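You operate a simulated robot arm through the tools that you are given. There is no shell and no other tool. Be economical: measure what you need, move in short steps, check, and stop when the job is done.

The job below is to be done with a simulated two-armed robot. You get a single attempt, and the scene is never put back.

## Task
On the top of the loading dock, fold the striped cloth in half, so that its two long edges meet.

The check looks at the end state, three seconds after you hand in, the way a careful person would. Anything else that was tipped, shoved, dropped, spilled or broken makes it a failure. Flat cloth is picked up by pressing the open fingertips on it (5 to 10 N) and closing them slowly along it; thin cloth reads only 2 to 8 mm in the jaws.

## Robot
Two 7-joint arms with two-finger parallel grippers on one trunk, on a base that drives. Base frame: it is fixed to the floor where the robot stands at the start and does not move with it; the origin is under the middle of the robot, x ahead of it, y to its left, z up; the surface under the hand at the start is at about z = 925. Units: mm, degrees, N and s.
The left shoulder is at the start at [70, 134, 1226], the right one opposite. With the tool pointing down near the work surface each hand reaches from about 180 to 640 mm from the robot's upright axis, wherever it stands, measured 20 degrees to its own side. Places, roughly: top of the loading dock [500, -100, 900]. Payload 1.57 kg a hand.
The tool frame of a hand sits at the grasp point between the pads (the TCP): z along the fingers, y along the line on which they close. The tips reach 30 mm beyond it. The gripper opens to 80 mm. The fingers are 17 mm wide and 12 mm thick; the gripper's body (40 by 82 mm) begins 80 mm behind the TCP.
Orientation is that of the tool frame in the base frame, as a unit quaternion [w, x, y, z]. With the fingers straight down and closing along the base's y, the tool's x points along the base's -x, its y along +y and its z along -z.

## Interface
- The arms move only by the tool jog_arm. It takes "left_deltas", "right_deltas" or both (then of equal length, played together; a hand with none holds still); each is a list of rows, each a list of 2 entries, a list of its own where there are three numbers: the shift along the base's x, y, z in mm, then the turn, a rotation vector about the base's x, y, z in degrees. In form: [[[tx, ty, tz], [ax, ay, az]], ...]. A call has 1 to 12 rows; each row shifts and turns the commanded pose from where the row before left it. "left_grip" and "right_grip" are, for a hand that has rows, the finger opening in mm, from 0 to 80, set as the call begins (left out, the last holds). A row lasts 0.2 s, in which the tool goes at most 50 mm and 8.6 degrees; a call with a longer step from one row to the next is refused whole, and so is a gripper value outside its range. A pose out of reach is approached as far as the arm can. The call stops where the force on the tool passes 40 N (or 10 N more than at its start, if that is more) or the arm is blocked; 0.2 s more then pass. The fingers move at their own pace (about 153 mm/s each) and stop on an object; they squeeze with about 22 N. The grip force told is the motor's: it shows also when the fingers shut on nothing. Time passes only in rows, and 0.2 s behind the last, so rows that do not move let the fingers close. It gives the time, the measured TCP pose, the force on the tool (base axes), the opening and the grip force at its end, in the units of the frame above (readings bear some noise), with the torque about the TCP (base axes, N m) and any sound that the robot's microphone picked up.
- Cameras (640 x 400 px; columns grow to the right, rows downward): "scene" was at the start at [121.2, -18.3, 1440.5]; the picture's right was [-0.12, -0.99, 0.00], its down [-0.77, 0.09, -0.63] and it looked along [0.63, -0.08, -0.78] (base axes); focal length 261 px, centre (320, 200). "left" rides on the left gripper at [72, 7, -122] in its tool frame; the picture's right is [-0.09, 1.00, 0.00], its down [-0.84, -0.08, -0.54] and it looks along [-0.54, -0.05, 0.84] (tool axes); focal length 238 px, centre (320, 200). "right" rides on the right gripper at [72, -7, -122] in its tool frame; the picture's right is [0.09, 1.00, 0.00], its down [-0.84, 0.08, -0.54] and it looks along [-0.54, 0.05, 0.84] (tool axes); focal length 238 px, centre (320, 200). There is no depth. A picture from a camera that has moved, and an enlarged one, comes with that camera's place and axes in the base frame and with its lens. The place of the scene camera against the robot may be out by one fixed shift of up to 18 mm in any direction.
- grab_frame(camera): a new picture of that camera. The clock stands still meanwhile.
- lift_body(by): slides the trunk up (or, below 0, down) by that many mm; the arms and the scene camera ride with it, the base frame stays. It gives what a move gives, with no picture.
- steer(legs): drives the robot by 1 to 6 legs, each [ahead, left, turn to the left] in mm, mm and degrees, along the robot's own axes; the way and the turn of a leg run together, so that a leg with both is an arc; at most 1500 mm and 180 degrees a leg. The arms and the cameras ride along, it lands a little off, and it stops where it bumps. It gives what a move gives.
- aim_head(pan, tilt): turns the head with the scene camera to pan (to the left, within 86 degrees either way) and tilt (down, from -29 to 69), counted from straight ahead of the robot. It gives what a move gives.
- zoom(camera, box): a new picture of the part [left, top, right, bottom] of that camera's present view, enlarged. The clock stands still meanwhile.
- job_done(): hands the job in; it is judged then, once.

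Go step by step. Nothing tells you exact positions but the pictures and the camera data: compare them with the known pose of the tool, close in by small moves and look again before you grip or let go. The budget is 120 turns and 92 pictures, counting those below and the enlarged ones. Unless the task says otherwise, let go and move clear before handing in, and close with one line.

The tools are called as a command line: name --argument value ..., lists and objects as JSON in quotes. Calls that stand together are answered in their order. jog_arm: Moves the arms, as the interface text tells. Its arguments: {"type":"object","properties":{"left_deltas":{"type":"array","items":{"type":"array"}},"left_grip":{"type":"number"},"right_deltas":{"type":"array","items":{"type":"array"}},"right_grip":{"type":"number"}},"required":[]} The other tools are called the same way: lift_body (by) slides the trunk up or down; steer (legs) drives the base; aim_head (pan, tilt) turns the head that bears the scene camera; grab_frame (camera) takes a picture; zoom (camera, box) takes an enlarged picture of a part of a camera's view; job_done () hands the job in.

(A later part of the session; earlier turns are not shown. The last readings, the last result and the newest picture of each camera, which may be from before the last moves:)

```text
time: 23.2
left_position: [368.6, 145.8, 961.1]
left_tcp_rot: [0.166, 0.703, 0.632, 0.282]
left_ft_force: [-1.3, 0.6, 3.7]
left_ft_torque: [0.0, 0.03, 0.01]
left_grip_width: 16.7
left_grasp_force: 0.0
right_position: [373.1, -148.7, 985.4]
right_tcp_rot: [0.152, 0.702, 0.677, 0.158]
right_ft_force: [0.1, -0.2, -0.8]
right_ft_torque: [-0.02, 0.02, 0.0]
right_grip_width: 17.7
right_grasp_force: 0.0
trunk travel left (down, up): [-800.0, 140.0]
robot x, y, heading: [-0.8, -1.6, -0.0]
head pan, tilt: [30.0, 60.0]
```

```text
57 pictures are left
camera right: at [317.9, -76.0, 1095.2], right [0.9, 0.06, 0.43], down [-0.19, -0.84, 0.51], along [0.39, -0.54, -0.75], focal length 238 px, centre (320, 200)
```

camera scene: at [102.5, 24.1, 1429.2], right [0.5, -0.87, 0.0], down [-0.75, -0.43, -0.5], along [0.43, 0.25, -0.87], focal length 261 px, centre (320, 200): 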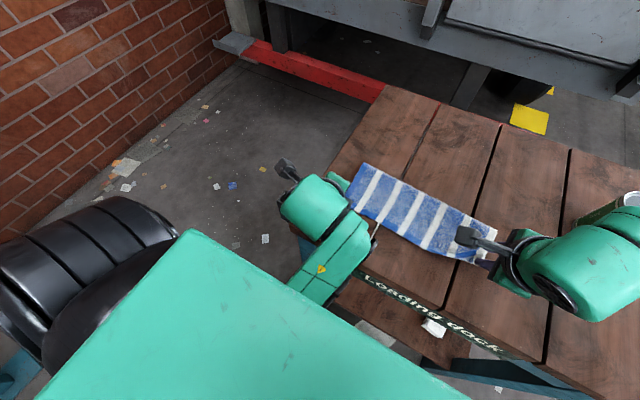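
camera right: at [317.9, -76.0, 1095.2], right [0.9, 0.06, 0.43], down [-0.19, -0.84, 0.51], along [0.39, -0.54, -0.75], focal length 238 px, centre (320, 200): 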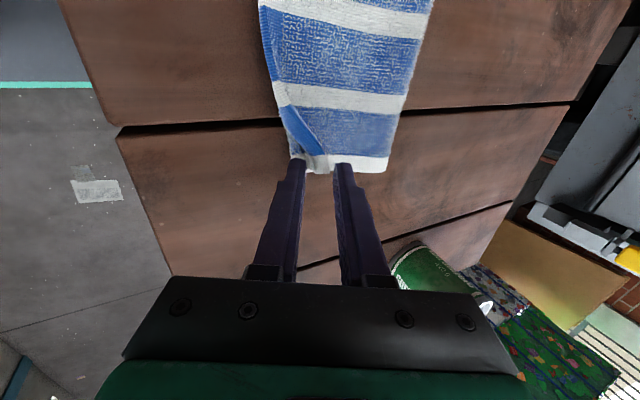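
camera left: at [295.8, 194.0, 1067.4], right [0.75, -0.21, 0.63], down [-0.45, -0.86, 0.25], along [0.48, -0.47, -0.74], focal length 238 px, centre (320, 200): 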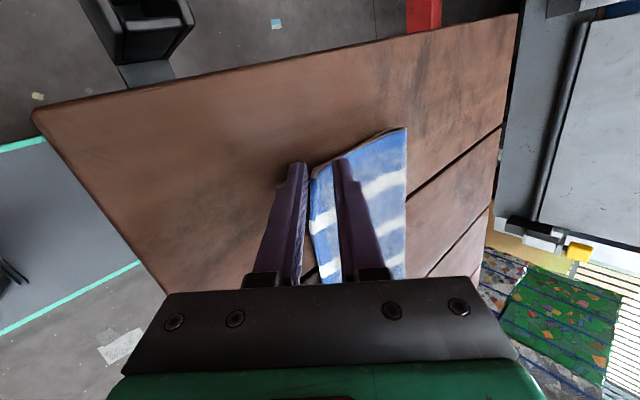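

The left arm is folded tightly, so pulling back was the problem. The hand is already just left of the cloth; I'll go outward, forward and up.

jog_arm --left_deltas '[[[0, 8, 4], [0, 0, 0]], [[4, 8, 6], [0, 0, 0]], [[6, 6, 8], [0, 0, 0]], [[6, 4, 8], [0, 0, 0]]]'

grab_frame --camera "left"

```text
time: 24.2
left_position: [385.7, 171.7, 988.7]
left_tcp_rot: [0.169, 0.701, 0.633, 0.281]
left_ft_force: [0.0, -0.2, 0.0]
left_ft_torque: [0.03, 0.0, 0.02]
left_grip_width: 17.9
left_grasp_force: 0.0
right_position: [375.6, -147.4, 986.3]
right_tcp_rot: [0.152, 0.702, 0.678, 0.158]
right_ft_force: [-0.4, -0.8, 0.0]
right_ft_torque: [-0.01, -0.04, 0.0]
right_grip_width: 18.0
right_grasp_force: 0.0
trunk travel left (down, up): [-800.0, 140.0]
robot x, y, heading: [1.4, -1.6, -0.3]
head pan, tilt: [30.0, 60.0]
```

```text
56 pictures are left
camera left: at [320.6, 226.6, 1101.5], right [0.79, -0.23, 0.57], down [-0.43, -0.88, 0.23], along [0.45, -0.42, -0.79], focal length 238 px, centre (320, 200)
```

left: 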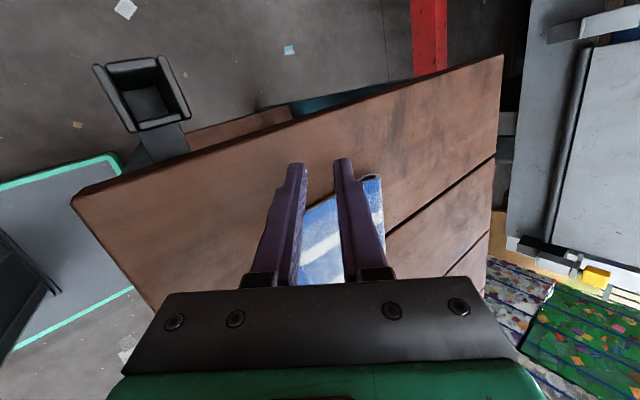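

Free. I'll raise the left hand well clear outward and forward while turning it back upright, raise the right hand too, and re-aim the head.

jog_arm --left_deltas '[[[5, 5, 15], [0, 4, 0]], [[5, 5, 18], [0, 4, 0]], [[5, 5, 20], [0, 4, 0]], [[5, 5, 20], [0, 4, 0]], [[5, 3, 20], [0, 4, 0]], [[5, 0, 20], [0, 4, 0]]]' --right_deltas '[[[0, 0, 10], [0, 2, 0]], [[2, -3, 12], [0, 4, 0]], [[5, -6, 15], [0, 4, 0]], [[5, -6, 15], [0, 4, 0]], [[5, -6, 15], [0, 4, 0]], [[5, -6, 15], [0, 4, 0]]]'

aim_head --pan -3 --tilt 55

grab_frame --camera "scene"

grab_frame --camera "left"

grab_frame --camera "right"

```text
time: 25.1
left_position: [400.0, 239.1, 1024.4]
left_tcp_rot: [0.014, 0.728, 0.631, 0.268]
left_ft_force: [0.0, 0.8, 0.3]
left_ft_torque: [0.01, -0.02, 0.03]
left_grip_width: 17.8
left_grasp_force: 0.0
left hand out of reach, approached as far as the arm can: row 3, 4
right_position: [382.5, -155.6, 1024.5]
right_tcp_rot: [0.091, 0.713, 0.689, 0.094]
right_ft_force: [-1.1, -0.7, 0.3]
right_ft_torque: [-0.02, 0.03, -0.01]
right_grip_width: 18.3
right_grasp_force: 0.1
trunk travel left (down, up): [-800.0, 140.0]
robot x, y, heading: [4.5, -4.2, -0.0]
head pan, tilt: [30.0, 60.0]
stopped in row 4 (left hand): the arm was blocked; the commanded pose is now the measured one
```

```text
time: 26.1
left_position: [399.5, 238.4, 1025.4]
left_tcp_rot: [0.014, 0.727, 0.631, 0.269]
left_ft_force: [0.4, 0.1, 0.4]
left_ft_torque: [-0.02, 0.0, 0.0]
left_grip_width: 18.1
left_grasp_force: 0.0
right_position: [382.9, -157.1, 1023.0]
right_tcp_rot: [0.09, 0.714, 0.688, 0.095]
right_ft_force: [0.5, -0.1, 0.5]
right_ft_torque: [0.01, 0.0, -0.01]
right_grip_width: 18.0
right_grasp_force: 0.1
trunk travel left (down, up): [-800.0, 140.0]
robot x, y, heading: [-1.9, -2.3, -0.0]
head pan, tilt: [-3.0, 55.0]
```

```text
55 pictures are left
camera scene: at [117.6, -12.8, 1435.1], right [-0.05, -1.0, 0.0], down [-0.82, 0.04, -0.57], along [0.57, -0.03, -0.82], focal length 261 px, centre (320, 200)
```

scene: 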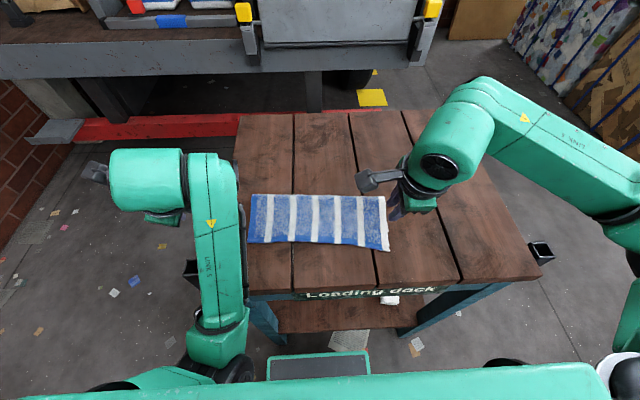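

```text
54 pictures are left
camera left: at [359.7, 263.8, 1159.9], right [0.9, -0.29, 0.32], down [-0.34, -0.93, 0.12], along [0.27, -0.22, -0.94], focal length 238 px, centre (320, 200)
```

left: 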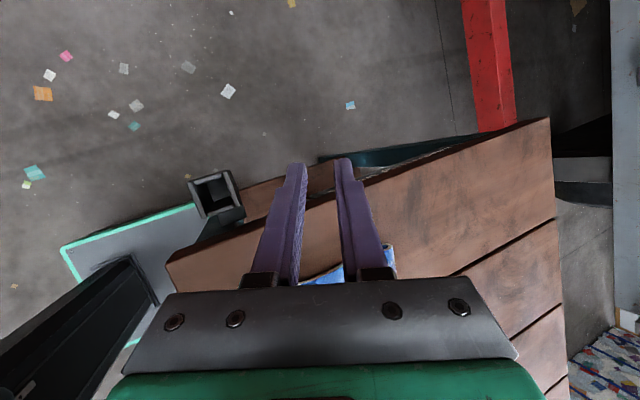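

```text
53 pictures are left
camera right: at [346.4, -85.1, 1140.9], right [0.96, 0.06, 0.26], down [-0.1, -0.84, 0.54], along [0.25, -0.54, -0.8], focal length 238 px, centre (320, 200)
```

right: 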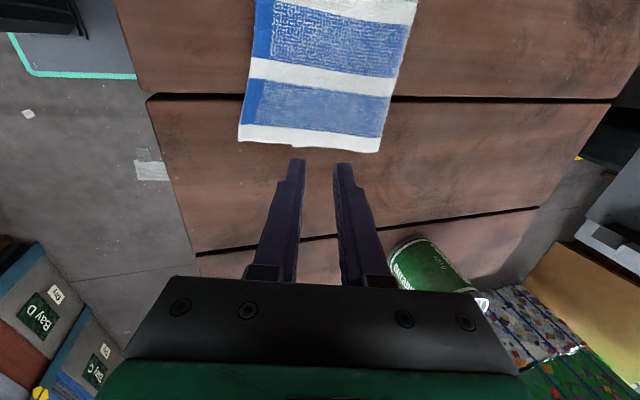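

Both hems have unrolled and both hands are off the cloth. I'll zoom in to judge how the edges meet.

zoom --camera "scene" --box '[230, 175, 410, 265]'

zoom --camera "right" --box '[210, 0, 430, 170]'

```text
3.56 times, centred on (320, 220) of scene
camera zoom: at [117.6, -12.8, 1435.1], right [-0.05, -1.0, 0.0], down [-0.82, 0.04, -0.57], along [0.57, -0.03, -0.82], focal length 928 px, centre (320, 129)
```

zoom: 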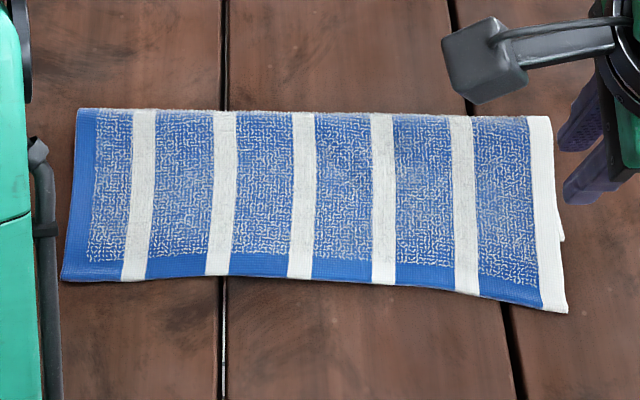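

```text
2.35 times, centred on (320, 85) of right
camera zoom: at [346.4, -85.1, 1140.9], right [0.96, 0.06, 0.26], down [-0.1, -0.84, 0.54], along [0.25, -0.54, -0.8], focal length 561 px, centre (320, 471)
```

zoom: 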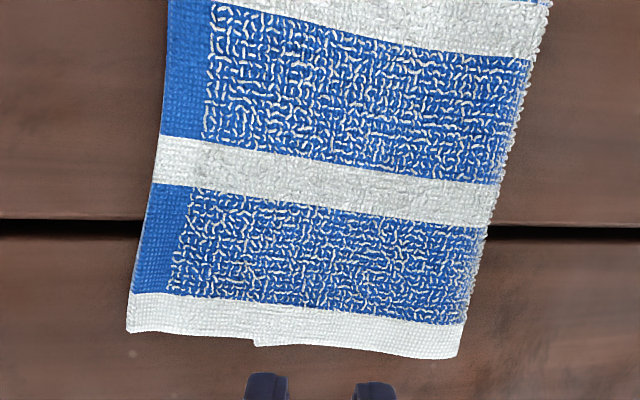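

On measuring, the lower near edge is at x≈381–389, but the upper edge overshot to about 335 on the right and 362 on the left. It got pushed as I backed out. I'll regrasp the overhanging upper hem and re-lay it, first backing the base up to give the folded left arm room.

steer --legs '[[-120, 0, 0]]'

grab_frame --camera "scene"

```text
time: 27.3
left_position: [282.1, 237.4, 1025.5]
left_tcp_rot: [0.013, 0.728, 0.631, 0.268]
left_ft_force: [0.3, 0.8, 0.2]
left_ft_torque: [0.02, -0.04, 0.01]
left_grip_width: 17.8
left_grasp_force: 0.1
right_position: [264.8, -157.2, 1023.1]
right_tcp_rot: [0.091, 0.714, 0.688, 0.094]
right_ft_force: [0.2, 0.2, -0.7]
right_ft_torque: [-0.01, 0.01, -0.02]
right_grip_width: 18.0
right_grasp_force: 0.1
trunk travel left (down, up): [-800.0, 140.0]
robot x, y, heading: [-116.7, 0.5, -0.1]
head pan, tilt: [-3.0, 55.0]
```

```text
50 pictures are left
camera scene: at [0.6, -12.8, 1434.9], right [-0.05, -1.0, 0.0], down [-0.82, 0.04, -0.57], along [0.57, -0.03, -0.82], focal length 261 px, centre (320, 200)
```

scene: 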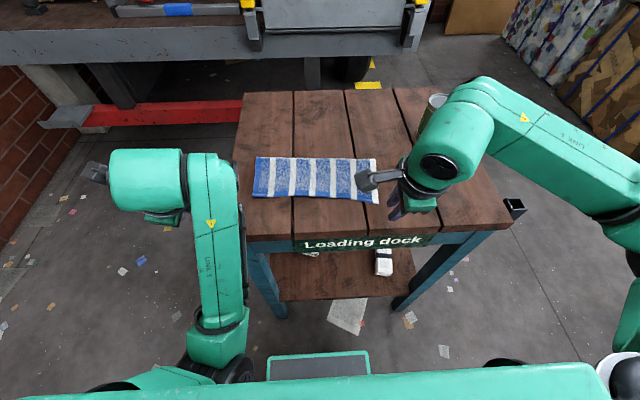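

The base backed up safely. Now I'll bring both hands upright over the near corners of the upper layer.

jog_arm --left_deltas '[[[10, -10, 8], [-2.4, 3.05, 0]], [[10, -15, 6], [-2.4, 3.05, 0]], [[10, -15, 4], [-2.4, 3.05, 0]], [[10, -15, 2], [-2.4, 3.05, 0]], [[10, -15, 0], [-2.4, 3.05, 0]], [[10, -15, 0], [-2.4, 3.05, 0]], [[10, -15, 0], [-2.4, 3.05, 0]], [[8, -15, 0], [-2.4, 3.05, 0]]]' --right_deltas '[[[8, 2, 2], [0, 1.9, 0]], [[8, 2, 2], [0, 1.9, 0]], [[8, 2, 2], [0, 1.9, 0]], [[8, 2, 2], [0, 1.9, 0]], [[8, 2, 2], [0, 1.9, 0]], [[8, 2, 2], [0, 1.9, 0]], [[8, 2, 2], [0, 1.9, 0]], [[8, 2, 2], [0, 1.9, 0]]]' --left_grip 30 --right_grip 30

grab_frame --camera "left"

grab_frame --camera "right"

```text
time: 27.8
left_position: [292.0, 279.4, 1034.2]
left_tcp_rot: [-0.073, 0.72, 0.631, 0.28]
left_ft_force: [0.3, -0.2, 0.1]
left_ft_torque: [-0.02, 0.04, 0.0]
left_grip_width: 30.0
left_grasp_force: 0.2
left hand out of reach, approached as far as the arm can: row 2
right_position: [276.7, -153.8, 1024.6]
right_tcp_rot: [0.074, 0.716, 0.69, 0.078]
right_ft_force: [0.0, -0.6, 0.1]
right_ft_torque: [-0.03, 0.02, 0.02]
right_grip_width: 29.9
right_grasp_force: 0.1
trunk travel left (down, up): [-800.0, 140.0]
robot x, y, heading: [-118.4, -2.6, -0.1]
head pan, tilt: [-3.0, 55.0]
stopped in row 2 (left hand): the arm was blocked; the commanded pose is now the measured one
```

```text
49 pictures are left
camera left: at [263.6, 283.4, 1173.0], right [0.94, -0.27, 0.2], down [-0.28, -0.96, 0.02], along [0.19, -0.08, -0.98], focal length 238 px, centre (320, 200)
```

left: 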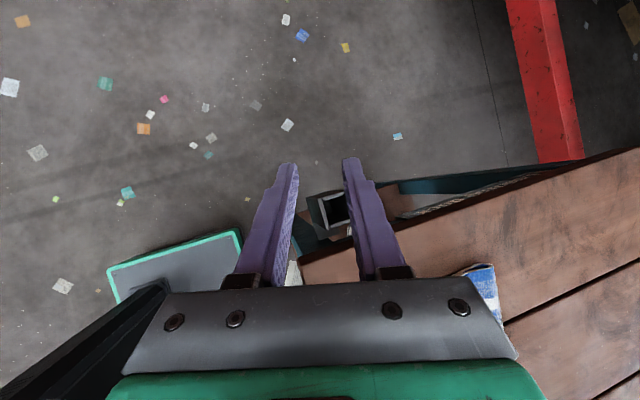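

```text
48 pictures are left
camera right: at [246.4, -81.6, 1144.1], right [0.98, 0.06, 0.21], down [-0.07, -0.84, 0.54], along [0.21, -0.54, -0.81], focal length 238 px, centre (320, 200)
```

right: 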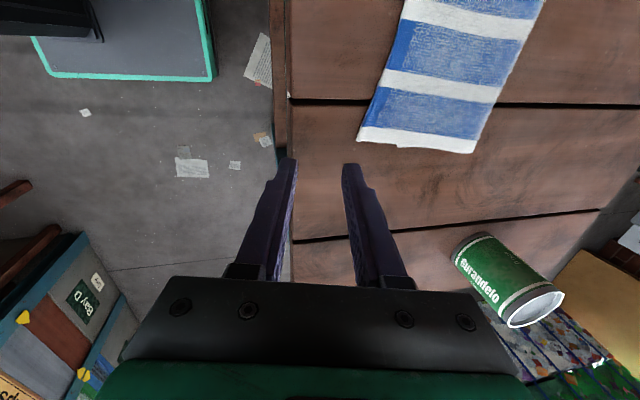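

The left arm is stuck near a joint limit, and the right view shows the can still standing off to the side. I'll unwind the left wrist by turning its yaw back.

jog_arm --left_deltas '[[[0, 0, 2], [0, 0, 8]], [[0, 0, 2], [0, 0, 8]], [[0, 0, 2], [0, 0, 8]], [[0, 0, 2], [0, 0, 8]]]'

grab_frame --camera "scene"

```text
time: 28.7
left_position: [281.9, 321.2, 1055.2]
left_tcp_rot: [-0.176, 0.544, 0.76, 0.311]
left_ft_force: [-0.4, 0.4, -0.2]
left_ft_torque: [-0.01, -0.02, -0.05]
left_grip_width: 30.0
left_grasp_force: 0.0
left hand out of reach, approached as far as the arm can: row 4
right_position: [273.3, -154.5, 1026.8]
right_tcp_rot: [0.076, 0.716, 0.69, 0.078]
right_ft_force: [-0.9, 0.1, 0.5]
right_ft_torque: [0.01, 0.0, -0.01]
right_grip_width: 29.9
right_grasp_force: 0.0
trunk travel left (down, up): [-800.0, 140.0]
robot x, y, heading: [-118.2, 1.9, 0.2]
head pan, tilt: [-3.0, 55.0]
stopped in row 4 (left hand): the arm was blocked; the commanded pose is now the measured one
```

```text
47 pictures are left
camera scene: at [-1.6, -13.1, 1435.2], right [-0.05, -1.0, 0.0], down [-0.82, 0.04, -0.57], along [0.57, -0.03, -0.82], focal length 261 px, centre (320, 200)
```

scene: 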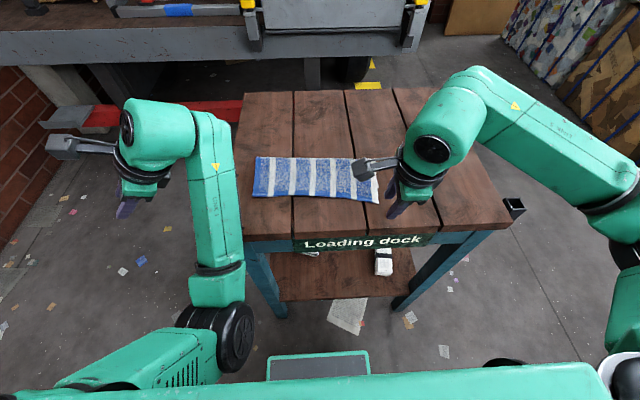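

The left elbow has swung inward and low. I'll stretch the arm forward and up to straighten it out.

jog_arm --left_deltas '[[[15, 0, 15], [0, 0, 0]], [[20, 0, 15], [0, 0, 0]], [[20, 0, 15], [0, 0, 0]], [[20, 0, 10], [0, 0, 0]], [[20, 0, 10], [0, 0, 0]], [[20, 0, 10], [0, 0, 0]]]'

grab_frame --camera "scene"

```text
time: 30.1
left_position: [398.6, 321.2, 1129.9]
left_tcp_rot: [-0.176, 0.544, 0.76, 0.31]
left_ft_force: [1.1, -0.2, -0.8]
left_ft_torque: [-0.02, 0.03, 0.01]
left_grip_width: 30.1
left_grasp_force: 0.0
right_position: [275.3, -153.3, 1024.8]
right_tcp_rot: [0.075, 0.716, 0.69, 0.078]
right_ft_force: [0.3, 0.3, -0.6]
right_ft_torque: [-0.03, -0.02, -0.02]
right_grip_width: 30.2
right_grasp_force: 0.0
trunk travel left (down, up): [-800.0, 140.0]
robot x, y, heading: [-119.5, 2.5, -0.0]
head pan, tilt: [-3.0, 55.0]
```

```text
46 pictures are left
camera scene: at [-0.5, -12.8, 1435.0], right [-0.05, -1.0, 0.0], down [-0.82, 0.04, -0.57], along [0.57, -0.03, -0.82], focal length 261 px, centre (320, 200)
```

scene: 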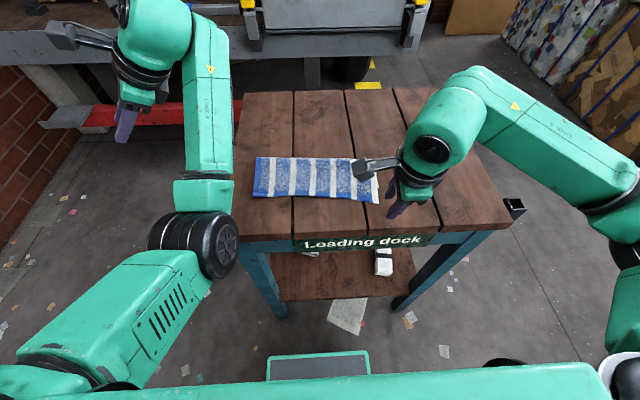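

That works. Next I'll rotate the left hand back toward its starting orientation while bringing it inward and up.

jog_arm --left_deltas '[[[0, -8, 3], [-3.5, -2, 6.16]], [[0, -8, 3], [-3.5, -2, 6.16]], [[0, -8, 3], [-3.5, -2, 6.16]], [[0, -8, 3], [-3.5, -2, 6.16]], [[0, -8, 3], [-3.5, -2, 6.16]], [[0, -8, 3], [-3.5, -2, 6.16]], [[0, -8, 3], [-3.5, -2, 6.16]], [[0, -8, 3], [-3.5, -2, 6.16]], [[0, -8, 3], [-3.5, -2, 6.16]], [[0, -8, 3], [-3.5, -2, 6.16]], [[0, -8, 3], [-3.5, -2, 6.16]]]'

grab_frame --camera "scene"

```text
time: 32.5
left_position: [419.5, 248.4, 1164.1]
left_tcp_rot: [0.0, -0.001, 1.0, 0.0]
left_ft_force: [0.3, 0.0, 0.8]
left_ft_torque: [-0.02, -0.01, 0.01]
left_grip_width: 29.7
left_grasp_force: 0.0
left hand out of reach, approached as far as the arm can: row 5, 6, 7, 9, 10
right_position: [273.2, -154.0, 1027.3]
right_tcp_rot: [0.075, 0.716, 0.69, 0.079]
right_ft_force: [0.4, 0.0, 0.3]
right_ft_torque: [0.02, 0.04, 0.02]
right_grip_width: 30.0
right_grasp_force: 0.0
trunk travel left (down, up): [-800.0, 140.0]
robot x, y, heading: [-121.5, 0.7, -0.1]
head pan, tilt: [-3.0, 55.0]
```

```text
45 pictures are left
camera scene: at [-1.4, -12.7, 1435.1], right [-0.05, -1.0, 0.0], down [-0.82, 0.04, -0.57], along [0.57, -0.03, -0.82], focal length 261 px, centre (320, 200)
```

scene: 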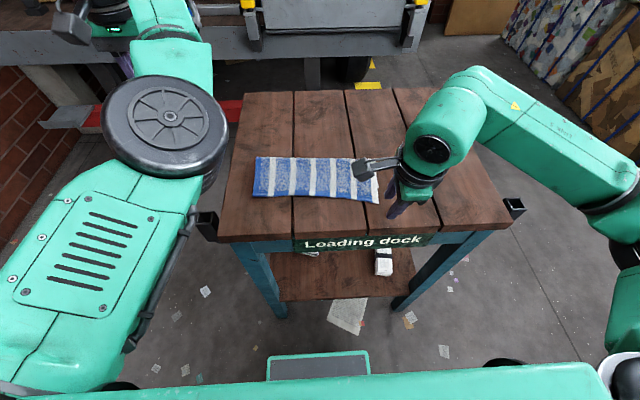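

The left arm is healthy again, elbow up. I'll turn it back to close along x and bring it over the near left corner; right hand over its corner too.

jog_arm --left_deltas '[[[-2, -12.3, -4], [0, 0, -8.2]], [[-2, -12.3, -4], [0, 0, -8.2]], [[-4, -12.3, -6], [0, 0, -8.2]], [[-5, -12.3, -8], [0, 0, -8.2]], [[-5, -12.3, -8], [0, 0, -8.2]], [[-5, -12.3, -8], [0, 0, -8.2]], [[-5, -12.3, -8], [0, 0, -8.2]], [[-5, -12.3, -10], [0, 0, -8.2]], [[-6, -12.3, -10], [0, 0, -8.2]], [[-6, -12.3, -10], [0, 0, -8.2]], [[-6, -12.3, -12], [0, 0, -8.2]]]'

grab_frame --camera "scene"

grab_frame --camera "left"

```text
time: 34.9
left_position: [453.3, 139.0, 1076.5]
left_tcp_rot: [0.0, 0.709, 0.705, 0.001]
left_ft_force: [-0.5, -0.5, 0.7]
left_ft_torque: [0.0, 0.02, -0.01]
left_grip_width: 30.1
left_grasp_force: 0.0
left hand out of reach, approached as far as the arm can: row 1, 2, 3, 4, 5, 6, 7, 8, 9, 10, 11
right_position: [273.5, -154.9, 1026.9]
right_tcp_rot: [0.076, 0.716, 0.69, 0.079]
right_ft_force: [-0.4, 0.5, 0.2]
right_ft_torque: [-0.02, 0.01, 0.0]
right_grip_width: 30.3
right_grasp_force: 0.1
trunk travel left (down, up): [-800.0, 140.0]
robot x, y, heading: [-119.0, -3.0, -0.1]
head pan, tilt: [-3.0, 55.0]
```

```text
44 pictures are left
camera scene: at [-1.0, -13.1, 1435.1], right [-0.05, -1.0, 0.0], down [-0.82, 0.04, -0.57], along [0.57, -0.03, -0.82], focal length 261 px, centre (320, 200)
```

scene: 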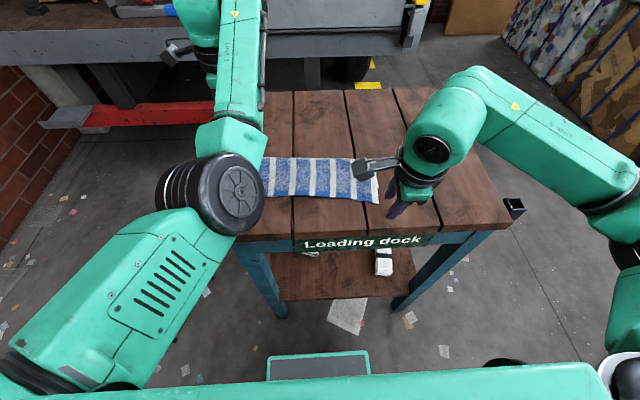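

```text
43 pictures are left
camera left: at [459.9, 210.7, 1199.1], right [1.0, -0.1, 0.0], down [-0.08, -0.84, 0.54], along [-0.05, -0.54, -0.84], focal length 238 px, centre (320, 200)
```

left: 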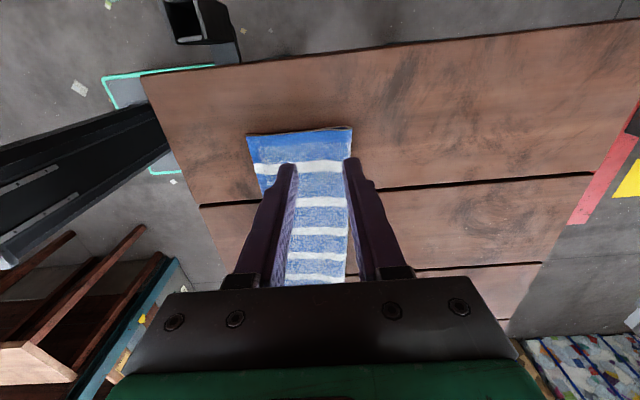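

The left hand reaches x≈453 but no closer in this elbow pose. Backing the base up another 95 mm will put it over the near edge, which is still in reach for the right hand.

steer --legs '[[-95, 0, 0]]'

grab_frame --camera "left"

zoom --camera "left" --box '[260, 80, 500, 230]'

```text
time: 36.0
left_position: [360.3, 139.5, 1074.9]
left_tcp_rot: [-0.001, 0.708, 0.706, 0.0]
left_ft_force: [-0.6, 0.0, -0.2]
left_ft_torque: [0.0, 0.01, -0.01]
left_grip_width: 30.1
left_grasp_force: 0.1
right_position: [180.2, -154.4, 1024.9]
right_tcp_rot: [0.075, 0.715, 0.69, 0.078]
right_ft_force: [0.5, 0.0, -1.0]
right_ft_torque: [0.02, 0.03, 0.02]
right_grip_width: 29.9
right_grasp_force: 0.1
trunk travel left (down, up): [-800.0, 140.0]
robot x, y, heading: [-212.7, 1.1, -0.0]
head pan, tilt: [-3.0, 55.0]
```

```text
42 pictures are left
camera left: at [367.2, 211.1, 1197.9], right [1.0, -0.1, 0.0], down [-0.08, -0.84, 0.54], along [-0.05, -0.54, -0.84], focal length 238 px, centre (320, 200)
```

left: 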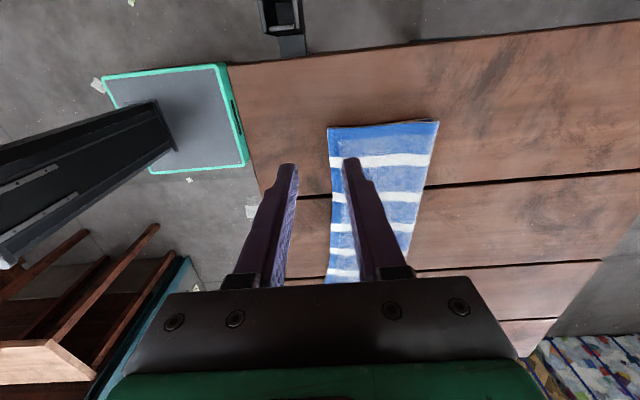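

```text
2.67 times, centred on (380, 155) of left
camera zoom: at [367.2, 211.1, 1197.9], right [1.0, -0.1, 0.0], down [-0.08, -0.84, 0.54], along [-0.05, -0.54, -0.84], focal length 636 px, centre (160, 320)
```

zoom: 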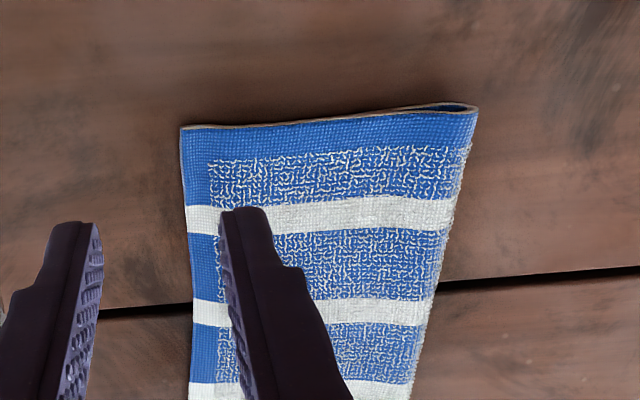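

The left hand sits over the near edge. I'll bring the left down toward its hem at about (364, 115), and the right forward over its hem at about (335, -143).

jog_arm --left_deltas '[[[0.5, -3, -11], [0, 0, 0]], [[0.5, -3, -11], [0, 0, 0]], [[0.5, -3, -11], [0, 0, 0]], [[0.5, -3, -11], [0, 0, 0]], [[0.5, -3, -11], [0, 0, 0]], [[0.5, -3, -11], [0, 0, 0]], [[0.5, -3, -11], [0, 0, 0]], [[0.5, -3, -11], [0, 0, 0]], [[0, 0, -5], [0, 0, 0]], [[0, 0, 0], [0, 0, 0]]]' --right_deltas '[[[15.5, 1.1, 0], [0, 1.25, 0]], [[15.5, 1.1, 0], [0, 1.25, 0]], [[15.5, 1.1, 0], [0, 1.25, 0]], [[15.5, 1.1, 0], [0, 1.25, 0]], [[15.5, 1.1, 0], [0, 1.25, 0]], [[15.5, 1.1, 0], [0, 1.25, 0]], [[15.5, 1.1, -5], [0, 1.25, 0]], [[15.5, 1.1, -5], [0, 1.25, 0]], [[15.5, 1.1, -10], [0, 1.25, 0]], [[15.5, 1.1, -10], [0, 1.25, 0]]]'

grab_frame --camera "left"

grab_frame --camera "right"

```text
time: 38.2
left_position: [363.4, 115.3, 984.0]
left_tcp_rot: [0.001, 0.709, 0.705, 0.0]
left_ft_force: [0.2, -0.4, -0.5]
left_ft_torque: [-0.02, 0.02, 0.03]
left_grip_width: 29.9
left_grasp_force: 0.1
right_position: [334.6, -144.0, 994.8]
right_tcp_rot: [0.0, 0.72, 0.693, 0.0]
right_ft_force: [0.8, -0.4, -0.6]
right_ft_torque: [0.02, 0.04, 0.04]
right_grip_width: 29.7
right_grasp_force: 0.0
trunk travel left (down, up): [-800.0, 140.0]
robot x, y, heading: [-212.7, -0.2, -0.2]
head pan, tilt: [-3.0, 55.0]
```

```text
40 pictures are left
camera left: at [369.9, 186.8, 1106.0], right [1.0, -0.1, 0.0], down [-0.08, -0.84, 0.54], along [-0.05, -0.54, -0.84], focal length 238 px, centre (320, 200)
```

left: 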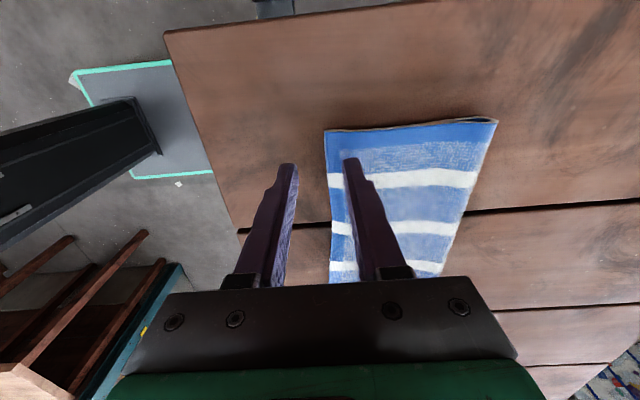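

```text
39 pictures are left
camera right: at [331.2, -71.9, 1117.9], right [1.0, 0.05, 0.0], down [0.05, -0.84, 0.54], along [0.03, -0.54, -0.84], focal length 238 px, centre (320, 200)
```

right: 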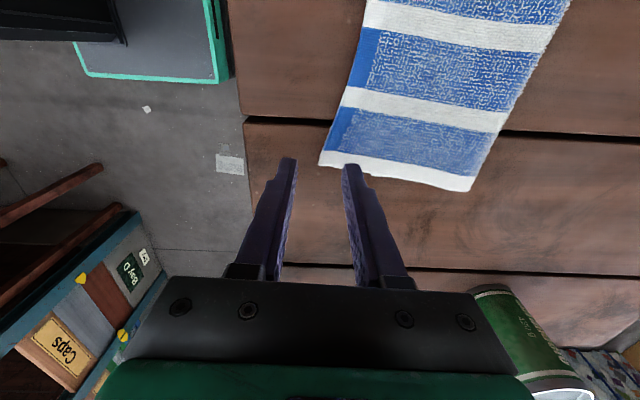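

Both jaws straddle the upper hem. I'll lower to contact.

jog_arm --left_deltas '[[[0.3, 0, -8], [0, 0, 0]], [[0.3, 0, -7], [0, 0, 0]], [[0, 0, -5], [0, 0, 0]], [[0, 0, -3], [0, 0, 0]], [[0, 0, -2.5], [0, 0, 0]]]' --right_deltas '[[[1, 1, -12], [0, 0, 0]], [[0.5, 1, -10], [0, 0, 0]], [[0, 1, -8], [0, 0, 0]], [[0, 0, -4], [0, 0, 0]], [[0, 0, -2], [0, 0, 0]]]'

```text
time: 39.4
left_position: [362.1, 114.4, 959.5]
left_tcp_rot: [0.001, 0.709, 0.706, 0.002]
left_ft_force: [1.4, 0.2, 5.3]
left_ft_torque: [0.06, -0.2, -0.01]
left_grip_width: 31.4
left_grasp_force: 0.9
right_position: [334.2, -138.9, 960.1]
right_tcp_rot: [0.001, 0.72, 0.694, 0.0]
right_ft_force: [-0.8, -0.1, 0.6]
right_ft_torque: [0.0, -0.02, 0.01]
right_grip_width: 29.9
right_grasp_force: 0.0
trunk travel left (down, up): [-800.0, 140.0]
robot x, y, heading: [-212.1, -1.9, -0.3]
head pan, tilt: [-3.0, 55.0]
```

jog_arm --left_deltas '[[[0, 0, -0.3], [0, 0, 0]], [[0, 0, 0], [0, 0, 0]]]' --right_deltas '[[[0.5, 0, -2], [0, 0, 0]], [[0, 0, -1.5], [0, 0, 0]]]'

grab_frame --camera "right"

grab_frame --camera "left"

```text
time: 40.0
left_position: [361.2, 115.8, 959.1]
left_tcp_rot: [0.001, 0.708, 0.706, 0.002]
left_ft_force: [1.9, -1.1, 6.6]
left_ft_torque: [0.01, -0.28, 0.05]
left_grip_width: 32.3
left_grasp_force: 1.4
right_position: [335.4, -140.2, 958.5]
right_tcp_rot: [0.0, 0.721, 0.693, 0.001]
right_ft_force: [-0.6, -0.1, 6.6]
right_ft_torque: [0.0, -0.18, -0.01]
right_grip_width: 30.1
right_grasp_force: 0.1
trunk travel left (down, up): [-800.0, 140.0]
robot x, y, heading: [-213.7, -0.5, -0.0]
head pan, tilt: [-3.0, 55.0]
```

```text
38 pictures are left
camera right: at [330.6, -67.9, 1080.7], right [1.0, 0.05, 0.0], down [0.04, -0.84, 0.54], along [0.03, -0.54, -0.84], focal length 238 px, centre (320, 200)
```

right: 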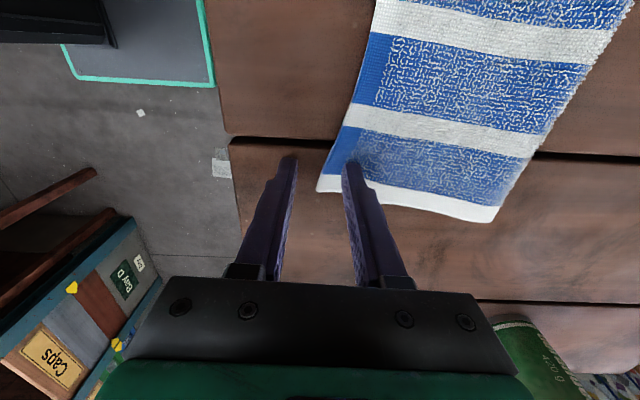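

```text
37 pictures are left
camera left: at [367.8, 186.8, 1081.6], right [1.0, -0.1, 0.0], down [-0.08, -0.84, 0.54], along [-0.05, -0.54, -0.84], focal length 238 px, centre (320, 200)
```

left: 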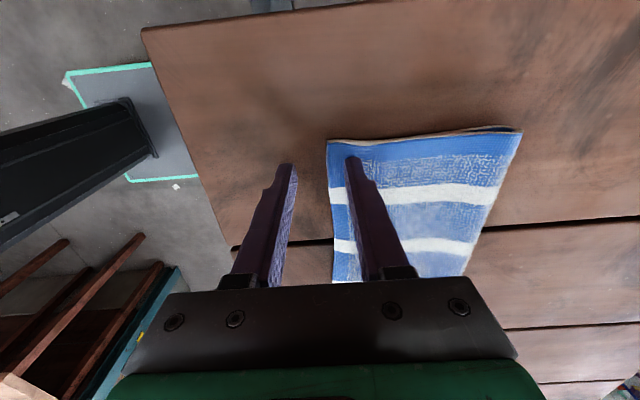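

Both are in contact at about 6.6 N with the inner fingers roughly 12 mm inside the hem. Closing slowly.

jog_arm --left_deltas '[[[0, 0, 0], [0, 0, 0]]]' --right_deltas '[[[0, 0, 0], [0, 0, 0]]]' --left_grip 22 --right_grip 22

jog_arm --left_deltas '[[[0, 0, 0], [0, 0, 0]]]' --right_deltas '[[[0, 0, 0], [0, 0, 0]]]' --left_grip 14 --right_grip 14

jog_arm --left_deltas '[[[0, 0, 0], [0, 0, 0]]]' --right_deltas '[[[0, 0, 0], [0, 0, 0]]]' --left_grip 7 --right_grip 7

jog_arm --left_deltas '[[[0, 0, 0], [0, 0, 0]], [[0, 0, 0], [0, 0, 0]]]' --right_deltas '[[[0, 0, 0], [0, 0, 0]], [[0, 0, 0], [0, 0, 0]]]' --left_grip 0 --right_grip 0

zoom --camera "left" --box '[240, 100, 540, 290]'

zoom --camera "right" --box '[240, 100, 540, 290]'

```text
time: 40.4
left_position: [361.3, 115.7, 958.2]
left_tcp_rot: [0.001, 0.708, 0.707, 0.001]
left_ft_force: [2.7, -0.7, 8.6]
left_ft_torque: [0.01, -0.26, 0.0]
left_grip_width: 24.0
left_grasp_force: 1.6
right_position: [335.2, -140.3, 957.5]
right_tcp_rot: [0.001, 0.72, 0.694, 0.002]
right_ft_force: [2.1, -0.2, 8.7]
right_ft_torque: [0.0, -0.25, 0.01]
right_grip_width: 24.5
right_grasp_force: 1.5
trunk travel left (down, up): [-800.0, 140.0]
robot x, y, heading: [-210.8, -0.5, 0.0]
head pan, tilt: [-3.0, 55.0]
```

```text
time: 40.8
left_position: [360.3, 114.6, 959.2]
left_tcp_rot: [0.001, 0.709, 0.706, 0.001]
left_ft_force: [2.7, 0.3, 7.5]
left_ft_torque: [0.03, -0.19, 0.01]
left_grip_width: 15.8
left_grasp_force: 1.1
right_position: [333.5, -140.4, 957.9]
right_tcp_rot: [0.0, 0.72, 0.694, 0.0]
right_ft_force: [-1.1, 0.1, 9.4]
right_ft_torque: [0.01, -0.12, 0.01]
right_grip_width: 13.3
right_grasp_force: 0.1
trunk travel left (down, up): [-800.0, 140.0]
robot x, y, heading: [-213.7, -3.0, -0.1]
head pan, tilt: [-3.0, 55.0]
```

```text
time: 41.2
left_position: [359.7, 115.4, 960.3]
left_tcp_rot: [0.001, 0.708, 0.706, 0.001]
left_ft_force: [-1.3, -0.5, 7.6]
left_ft_torque: [-0.05, -0.06, -0.01]
left_grip_width: 6.2
left_grasp_force: 0.1
right_position: [333.7, -139.5, 957.1]
right_tcp_rot: [0.0, 0.72, 0.694, 0.001]
right_ft_force: [0.2, -0.6, 10.6]
right_ft_torque: [-0.01, -0.13, 0.03]
right_grip_width: 8.6
right_grasp_force: 1.1
trunk travel left (down, up): [-800.0, 140.0]
robot x, y, heading: [-213.2, -0.9, -0.2]
head pan, tilt: [-3.0, 55.0]
```

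```text
time: 41.8
left_position: [361.3, 115.5, 959.8]
left_tcp_rot: [0.001, 0.708, 0.706, 0.002]
left_ft_force: [-0.6, 0.0, 7.2]
left_ft_torque: [0.01, -0.06, -0.01]
left_grip_width: 2.5
left_grasp_force: 21.9
right_position: [335.1, -140.4, 958.0]
right_tcp_rot: [0.001, 0.721, 0.693, 0.002]
right_ft_force: [4.8, -0.3, 15.1]
right_ft_torque: [0.03, -0.14, -0.04]
right_grip_width: 2.4
right_grasp_force: 21.8
trunk travel left (down, up): [-800.0, 140.0]
robot x, y, heading: [-215.9, -0.9, -0.0]
head pan, tilt: [-3.0, 55.0]
```

```text
2.11 times, centred on (390, 195) of left
camera zoom: at [367.1, 187.1, 1081.6], right [1.0, -0.1, 0.0], down [-0.08, -0.84, 0.54], along [-0.05, -0.54, -0.84], focal length 502 px, centre (173, 210)
```

zoom: 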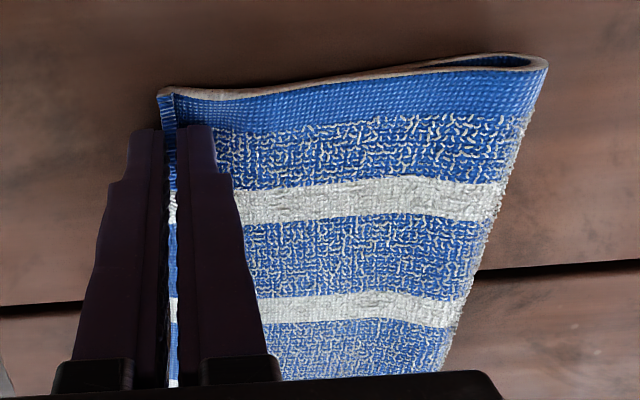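

```text
2.11 times, centred on (390, 195) of right
camera zoom: at [330.1, -67.6, 1080.8], right [1.0, 0.05, 0.0], down [0.04, -0.84, 0.54], along [0.03, -0.54, -0.84], focal length 502 px, centre (173, 210)
```

zoom: 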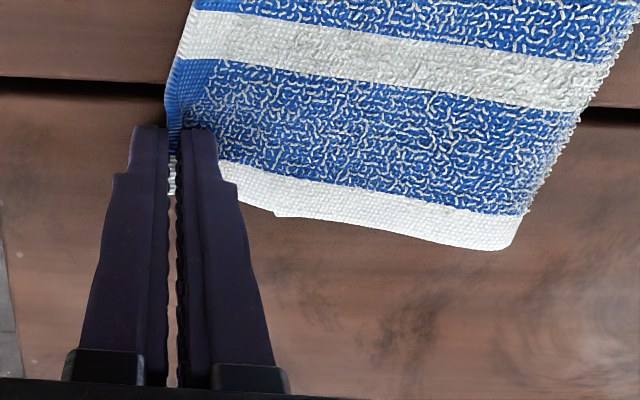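

Both hems are now pinched single-layer at 2.4–2.5 mm, with the edge upright in the jaws. I'll lift the upper layer back up and over so the crease can re-form before I lay it down again.

jog_arm --left_deltas '[[[0.9, 0, 11.7], [0, 0, 0]], [[2.8, 0, 11.5], [0, 0, 0]], [[4.6, 0, 11.2], [0, 0, 0]], [[6.3, 0, 10.6], [0, 0, 0]], [[7.9, 0, 9.8], [0, 0, 0]], [[9.4, 0, 8.8], [0, 0, 0]], [[10.7, 0, 7.8], [0, 0, 0]], [[11.9, 0, 6.5], [0, 0, 0]], [[12.8, 0, 5.2], [0, 0, 0]], [[13.5, 0, 3.8], [0, 0, 0]], [[14, 0, 2.3], [0, 0, 0]], [[14.2, 0, 0.8], [0, 0, 0]]]' --right_deltas '[[[1.1, -0.6, 11.7], [0, 0, 0]], [[3.2, -0.6, 11.5], [0, 0, 0]], [[5.2, -0.6, 11.2], [0, 0, 0]], [[7.2, -0.6, 10.6], [0, 0, 0]], [[9.1, -0.6, 9.8], [0, 0, 0]], [[10.8, -0.6, 8.8], [0, 0, 0]], [[12.3, -0.6, 7.8], [0, 0, 0]], [[13.6, -0.6, 6.5], [0, 0, 0]], [[14.7, -0.6, 5.2], [0, 0, 0]], [[15.5, -0.6, 3.8], [0, 0, 0]], [[16, -0.6, 2.3], [0, 0, 0]], [[16.3, -0.6, 0.8], [0, 0, 0]]]'

grab_frame --camera "left"

grab_frame --camera "right"

grab_frame --camera "scene"

```text
time: 44.4
left_position: [391.7, 112.9, 1031.1]
left_tcp_rot: [0.001, 0.709, 0.705, 0.002]
left_ft_force: [0.4, -0.3, 0.0]
left_ft_torque: [0.0, 0.03, -0.02]
left_grip_width: 2.5
left_grasp_force: 21.9
left hand out of reach, approached as far as the arm can: row 7, 8, 9, 10, 11, 12
right_position: [391.5, -147.3, 1033.7]
right_tcp_rot: [-0.001, 0.72, 0.694, 0.001]
right_ft_force: [0.3, 0.5, -0.2]
right_ft_torque: [0.04, 0.02, -0.03]
right_grip_width: 2.3
right_grasp_force: 21.7
right hand out of reach, approached as far as the arm can: row 8, 9, 10, 11, 12
trunk travel left (down, up): [-800.0, 140.0]
robot x, y, heading: [-216.5, -1.6, 0.0]
head pan, tilt: [-3.0, 55.0]
```

```text
34 pictures are left
camera left: at [397.5, 184.7, 1153.3], right [0.99, -0.1, 0.0], down [-0.09, -0.84, 0.54], along [-0.05, -0.54, -0.84], focal length 238 px, centre (320, 200)
```

left: 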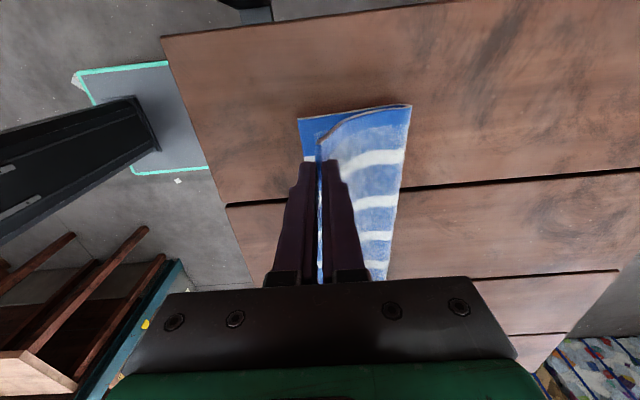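

```text
33 pictures are left
camera right: at [388.1, -75.3, 1156.7], right [1.0, 0.05, 0.0], down [0.05, -0.84, 0.54], along [0.03, -0.54, -0.84], focal length 238 px, centre (320, 200)
```

right: 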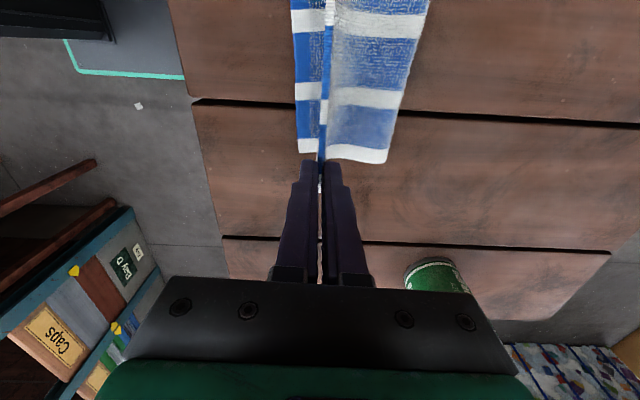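

```text
32 pictures are left
camera scene: at [-95.8, -13.1, 1435.1], right [-0.05, -1.0, 0.0], down [-0.82, 0.04, -0.57], along [0.57, -0.03, -0.82], focal length 261 px, centre (320, 200)
```

scene: 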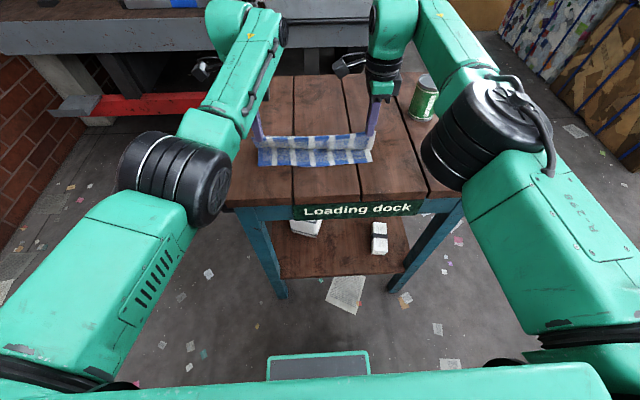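

The arms are at full reach, so I'll drive the base 65 mm forward while holding the cloth. That carries the lifted edge over toward the crease.

steer --legs '[[65, 0, 0]]'

grab_frame --camera "left"

grab_frame --camera "right"

```text
time: 45.4
left_position: [452.6, 113.7, 1034.4]
left_tcp_rot: [0.003, 0.71, 0.704, 0.003]
left_ft_force: [-0.2, -0.1, 0.4]
left_ft_torque: [-0.03, 0.0, 0.03]
left_grip_width: 2.2
left_grasp_force: 22.1
right_position: [452.6, -146.6, 1037.5]
right_tcp_rot: [0.001, 0.721, 0.693, 0.002]
right_ft_force: [-1.0, 0.5, 0.1]
right_ft_torque: [-0.03, -0.06, -0.02]
right_grip_width: 2.5
right_grasp_force: 21.9
trunk travel left (down, up): [-800.0, 140.0]
robot x, y, heading: [-146.8, -2.2, -0.0]
head pan, tilt: [-3.0, 55.0]
```

```text
31 pictures are left
camera left: at [458.3, 184.8, 1156.4], right [0.99, -0.1, 0.01], down [-0.09, -0.84, 0.54], along [-0.05, -0.54, -0.84], focal length 238 px, centre (320, 200)
```

left: 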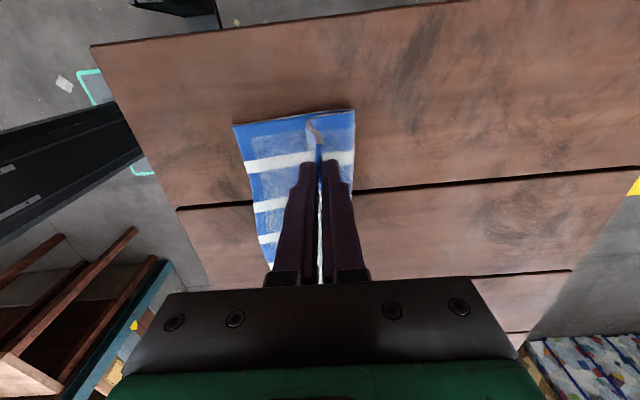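

```text
30 pictures are left
camera right: at [448.7, -75.1, 1159.9], right [1.0, 0.05, 0.01], down [0.04, -0.84, 0.54], along [0.03, -0.54, -0.84], focal length 238 px, centre (320, 200)
```

right: 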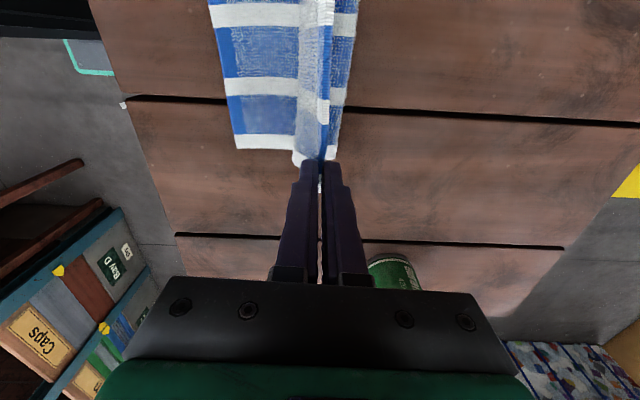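

The lower near edge now sits at about x≈372 on the left and 370 on the right. I'll lay the upper edge back over it with a mild tilt, stopping just above.

jog_arm --left_deltas '[[[-10.4, -0.2, -0.5], [0, -1.67, 0]], [[-10.3, -0.2, -1.5], [0, -1.67, 0]], [[-9.9, -0.2, -2.5], [0, -1.67, 0]], [[-9.4, -0.2, -3.4], [0, -1.67, 0]], [[-8.7, -0.2, -4.3], [0, -1.67, 0]], [[-7.9, -0.2, -5.1], [0, -1.67, 0]], [[-6.9, -0.2, -5.8], [0, -1.67, 0]], [[-5.8, -0.2, -6.4], [0, -1.67, 0]], [[-4.6, -0.2, -6.9], [0, -1.67, 0]], [[-3.4, -0.2, -7.3], [0, -1.67, 0]], [[-2, -0.2, -7.6], [0, -1.67, 0]], [[-0.7, 0, -7.7], [0, -1.67, 0]]]' --right_deltas '[[[-10.6, -0.3, -0.6], [0, -1.67, 0]], [[-10.5, -0.3, -1.6], [0, -1.67, 0]], [[-10.1, -0.3, -2.6], [0, -1.67, 0]], [[-9.6, -0.3, -3.5], [0, -1.67, 0]], [[-8.9, -0.3, -4.4], [0, -1.67, 0]], [[-8, -0.3, -5.3], [0, -1.67, 0]], [[-7, -0.3, -6], [0, -1.67, 0]], [[-5.9, -0.3, -6.6], [0, -1.67, 0]], [[-4.7, -0.3, -7.1], [0, -1.67, 0]], [[-3.4, -0.3, -7.5], [0, -1.67, 0]], [[-2, -0.3, -7.8], [0, -1.67, 0]], [[-0.7, 0, -8], [0, -1.67, 0]]]'

zoom --camera "left" --box '[220, 80, 460, 230]'

zoom --camera "right" --box '[220, 80, 460, 230]'

zoom --camera "scene" --box '[220, 70, 460, 220]'

```text
time: 48.0
left_position: [377.5, 111.6, 971.0]
left_tcp_rot: [0.125, 0.698, 0.693, 0.127]
left_ft_force: [0.4, 0.2, -0.1]
left_ft_torque: [-0.01, 0.08, -0.01]
left_grip_width: 2.5
left_grasp_force: 21.8
right_position: [385.8, -149.6, 974.1]
right_tcp_rot: [0.121, 0.709, 0.683, 0.127]
right_ft_force: [0.1, 0.9, 0.4]
right_ft_torque: [-0.01, 0.06, -0.01]
right_grip_width: 2.3
right_grasp_force: 22.1
right hand out of reach, approached as far as the arm can: row 1
trunk travel left (down, up): [-800.0, 140.0]
robot x, y, heading: [-152.2, 1.3, 0.2]
head pan, tilt: [-3.0, 55.0]
```

```text
2.67 times, centred on (340, 155) of left
camera zoom: at [341.3, 182.2, 1088.8], right [0.93, -0.1, 0.35], down [-0.27, -0.84, 0.48], along [0.24, -0.54, -0.81], focal length 636 px, centre (267, 320)
```

zoom: 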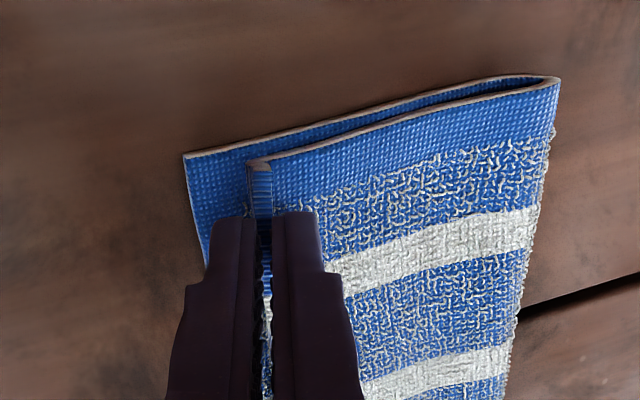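

```text
2.67 times, centred on (340, 155) of right
camera zoom: at [339.6, -77.9, 1088.0], right [0.94, 0.05, 0.34], down [-0.14, -0.84, 0.52], along [0.32, -0.54, -0.78], focal length 636 px, centre (267, 320)
```

zoom: 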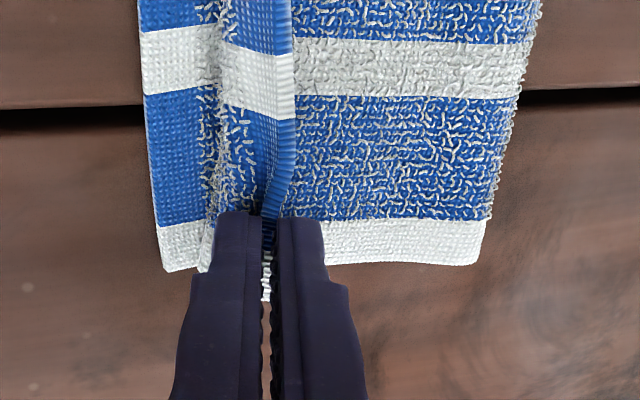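

```text
2.67 times, centred on (340, 145) of scene
camera zoom: at [-30.5, -12.8, 1435.2], right [-0.05, -1.0, 0.0], down [-0.82, 0.04, -0.57], along [0.57, -0.03, -0.82], focal length 696 px, centre (267, 347)
```

zoom: 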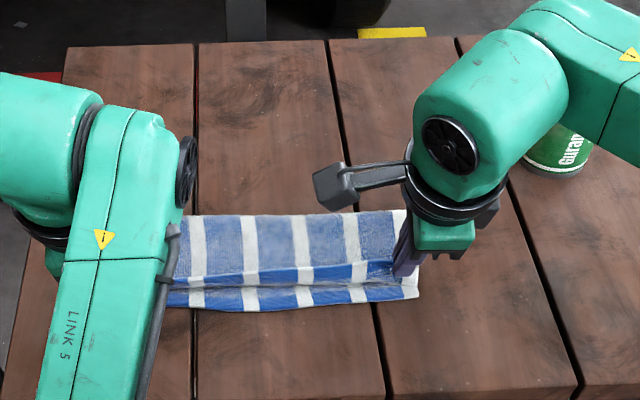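

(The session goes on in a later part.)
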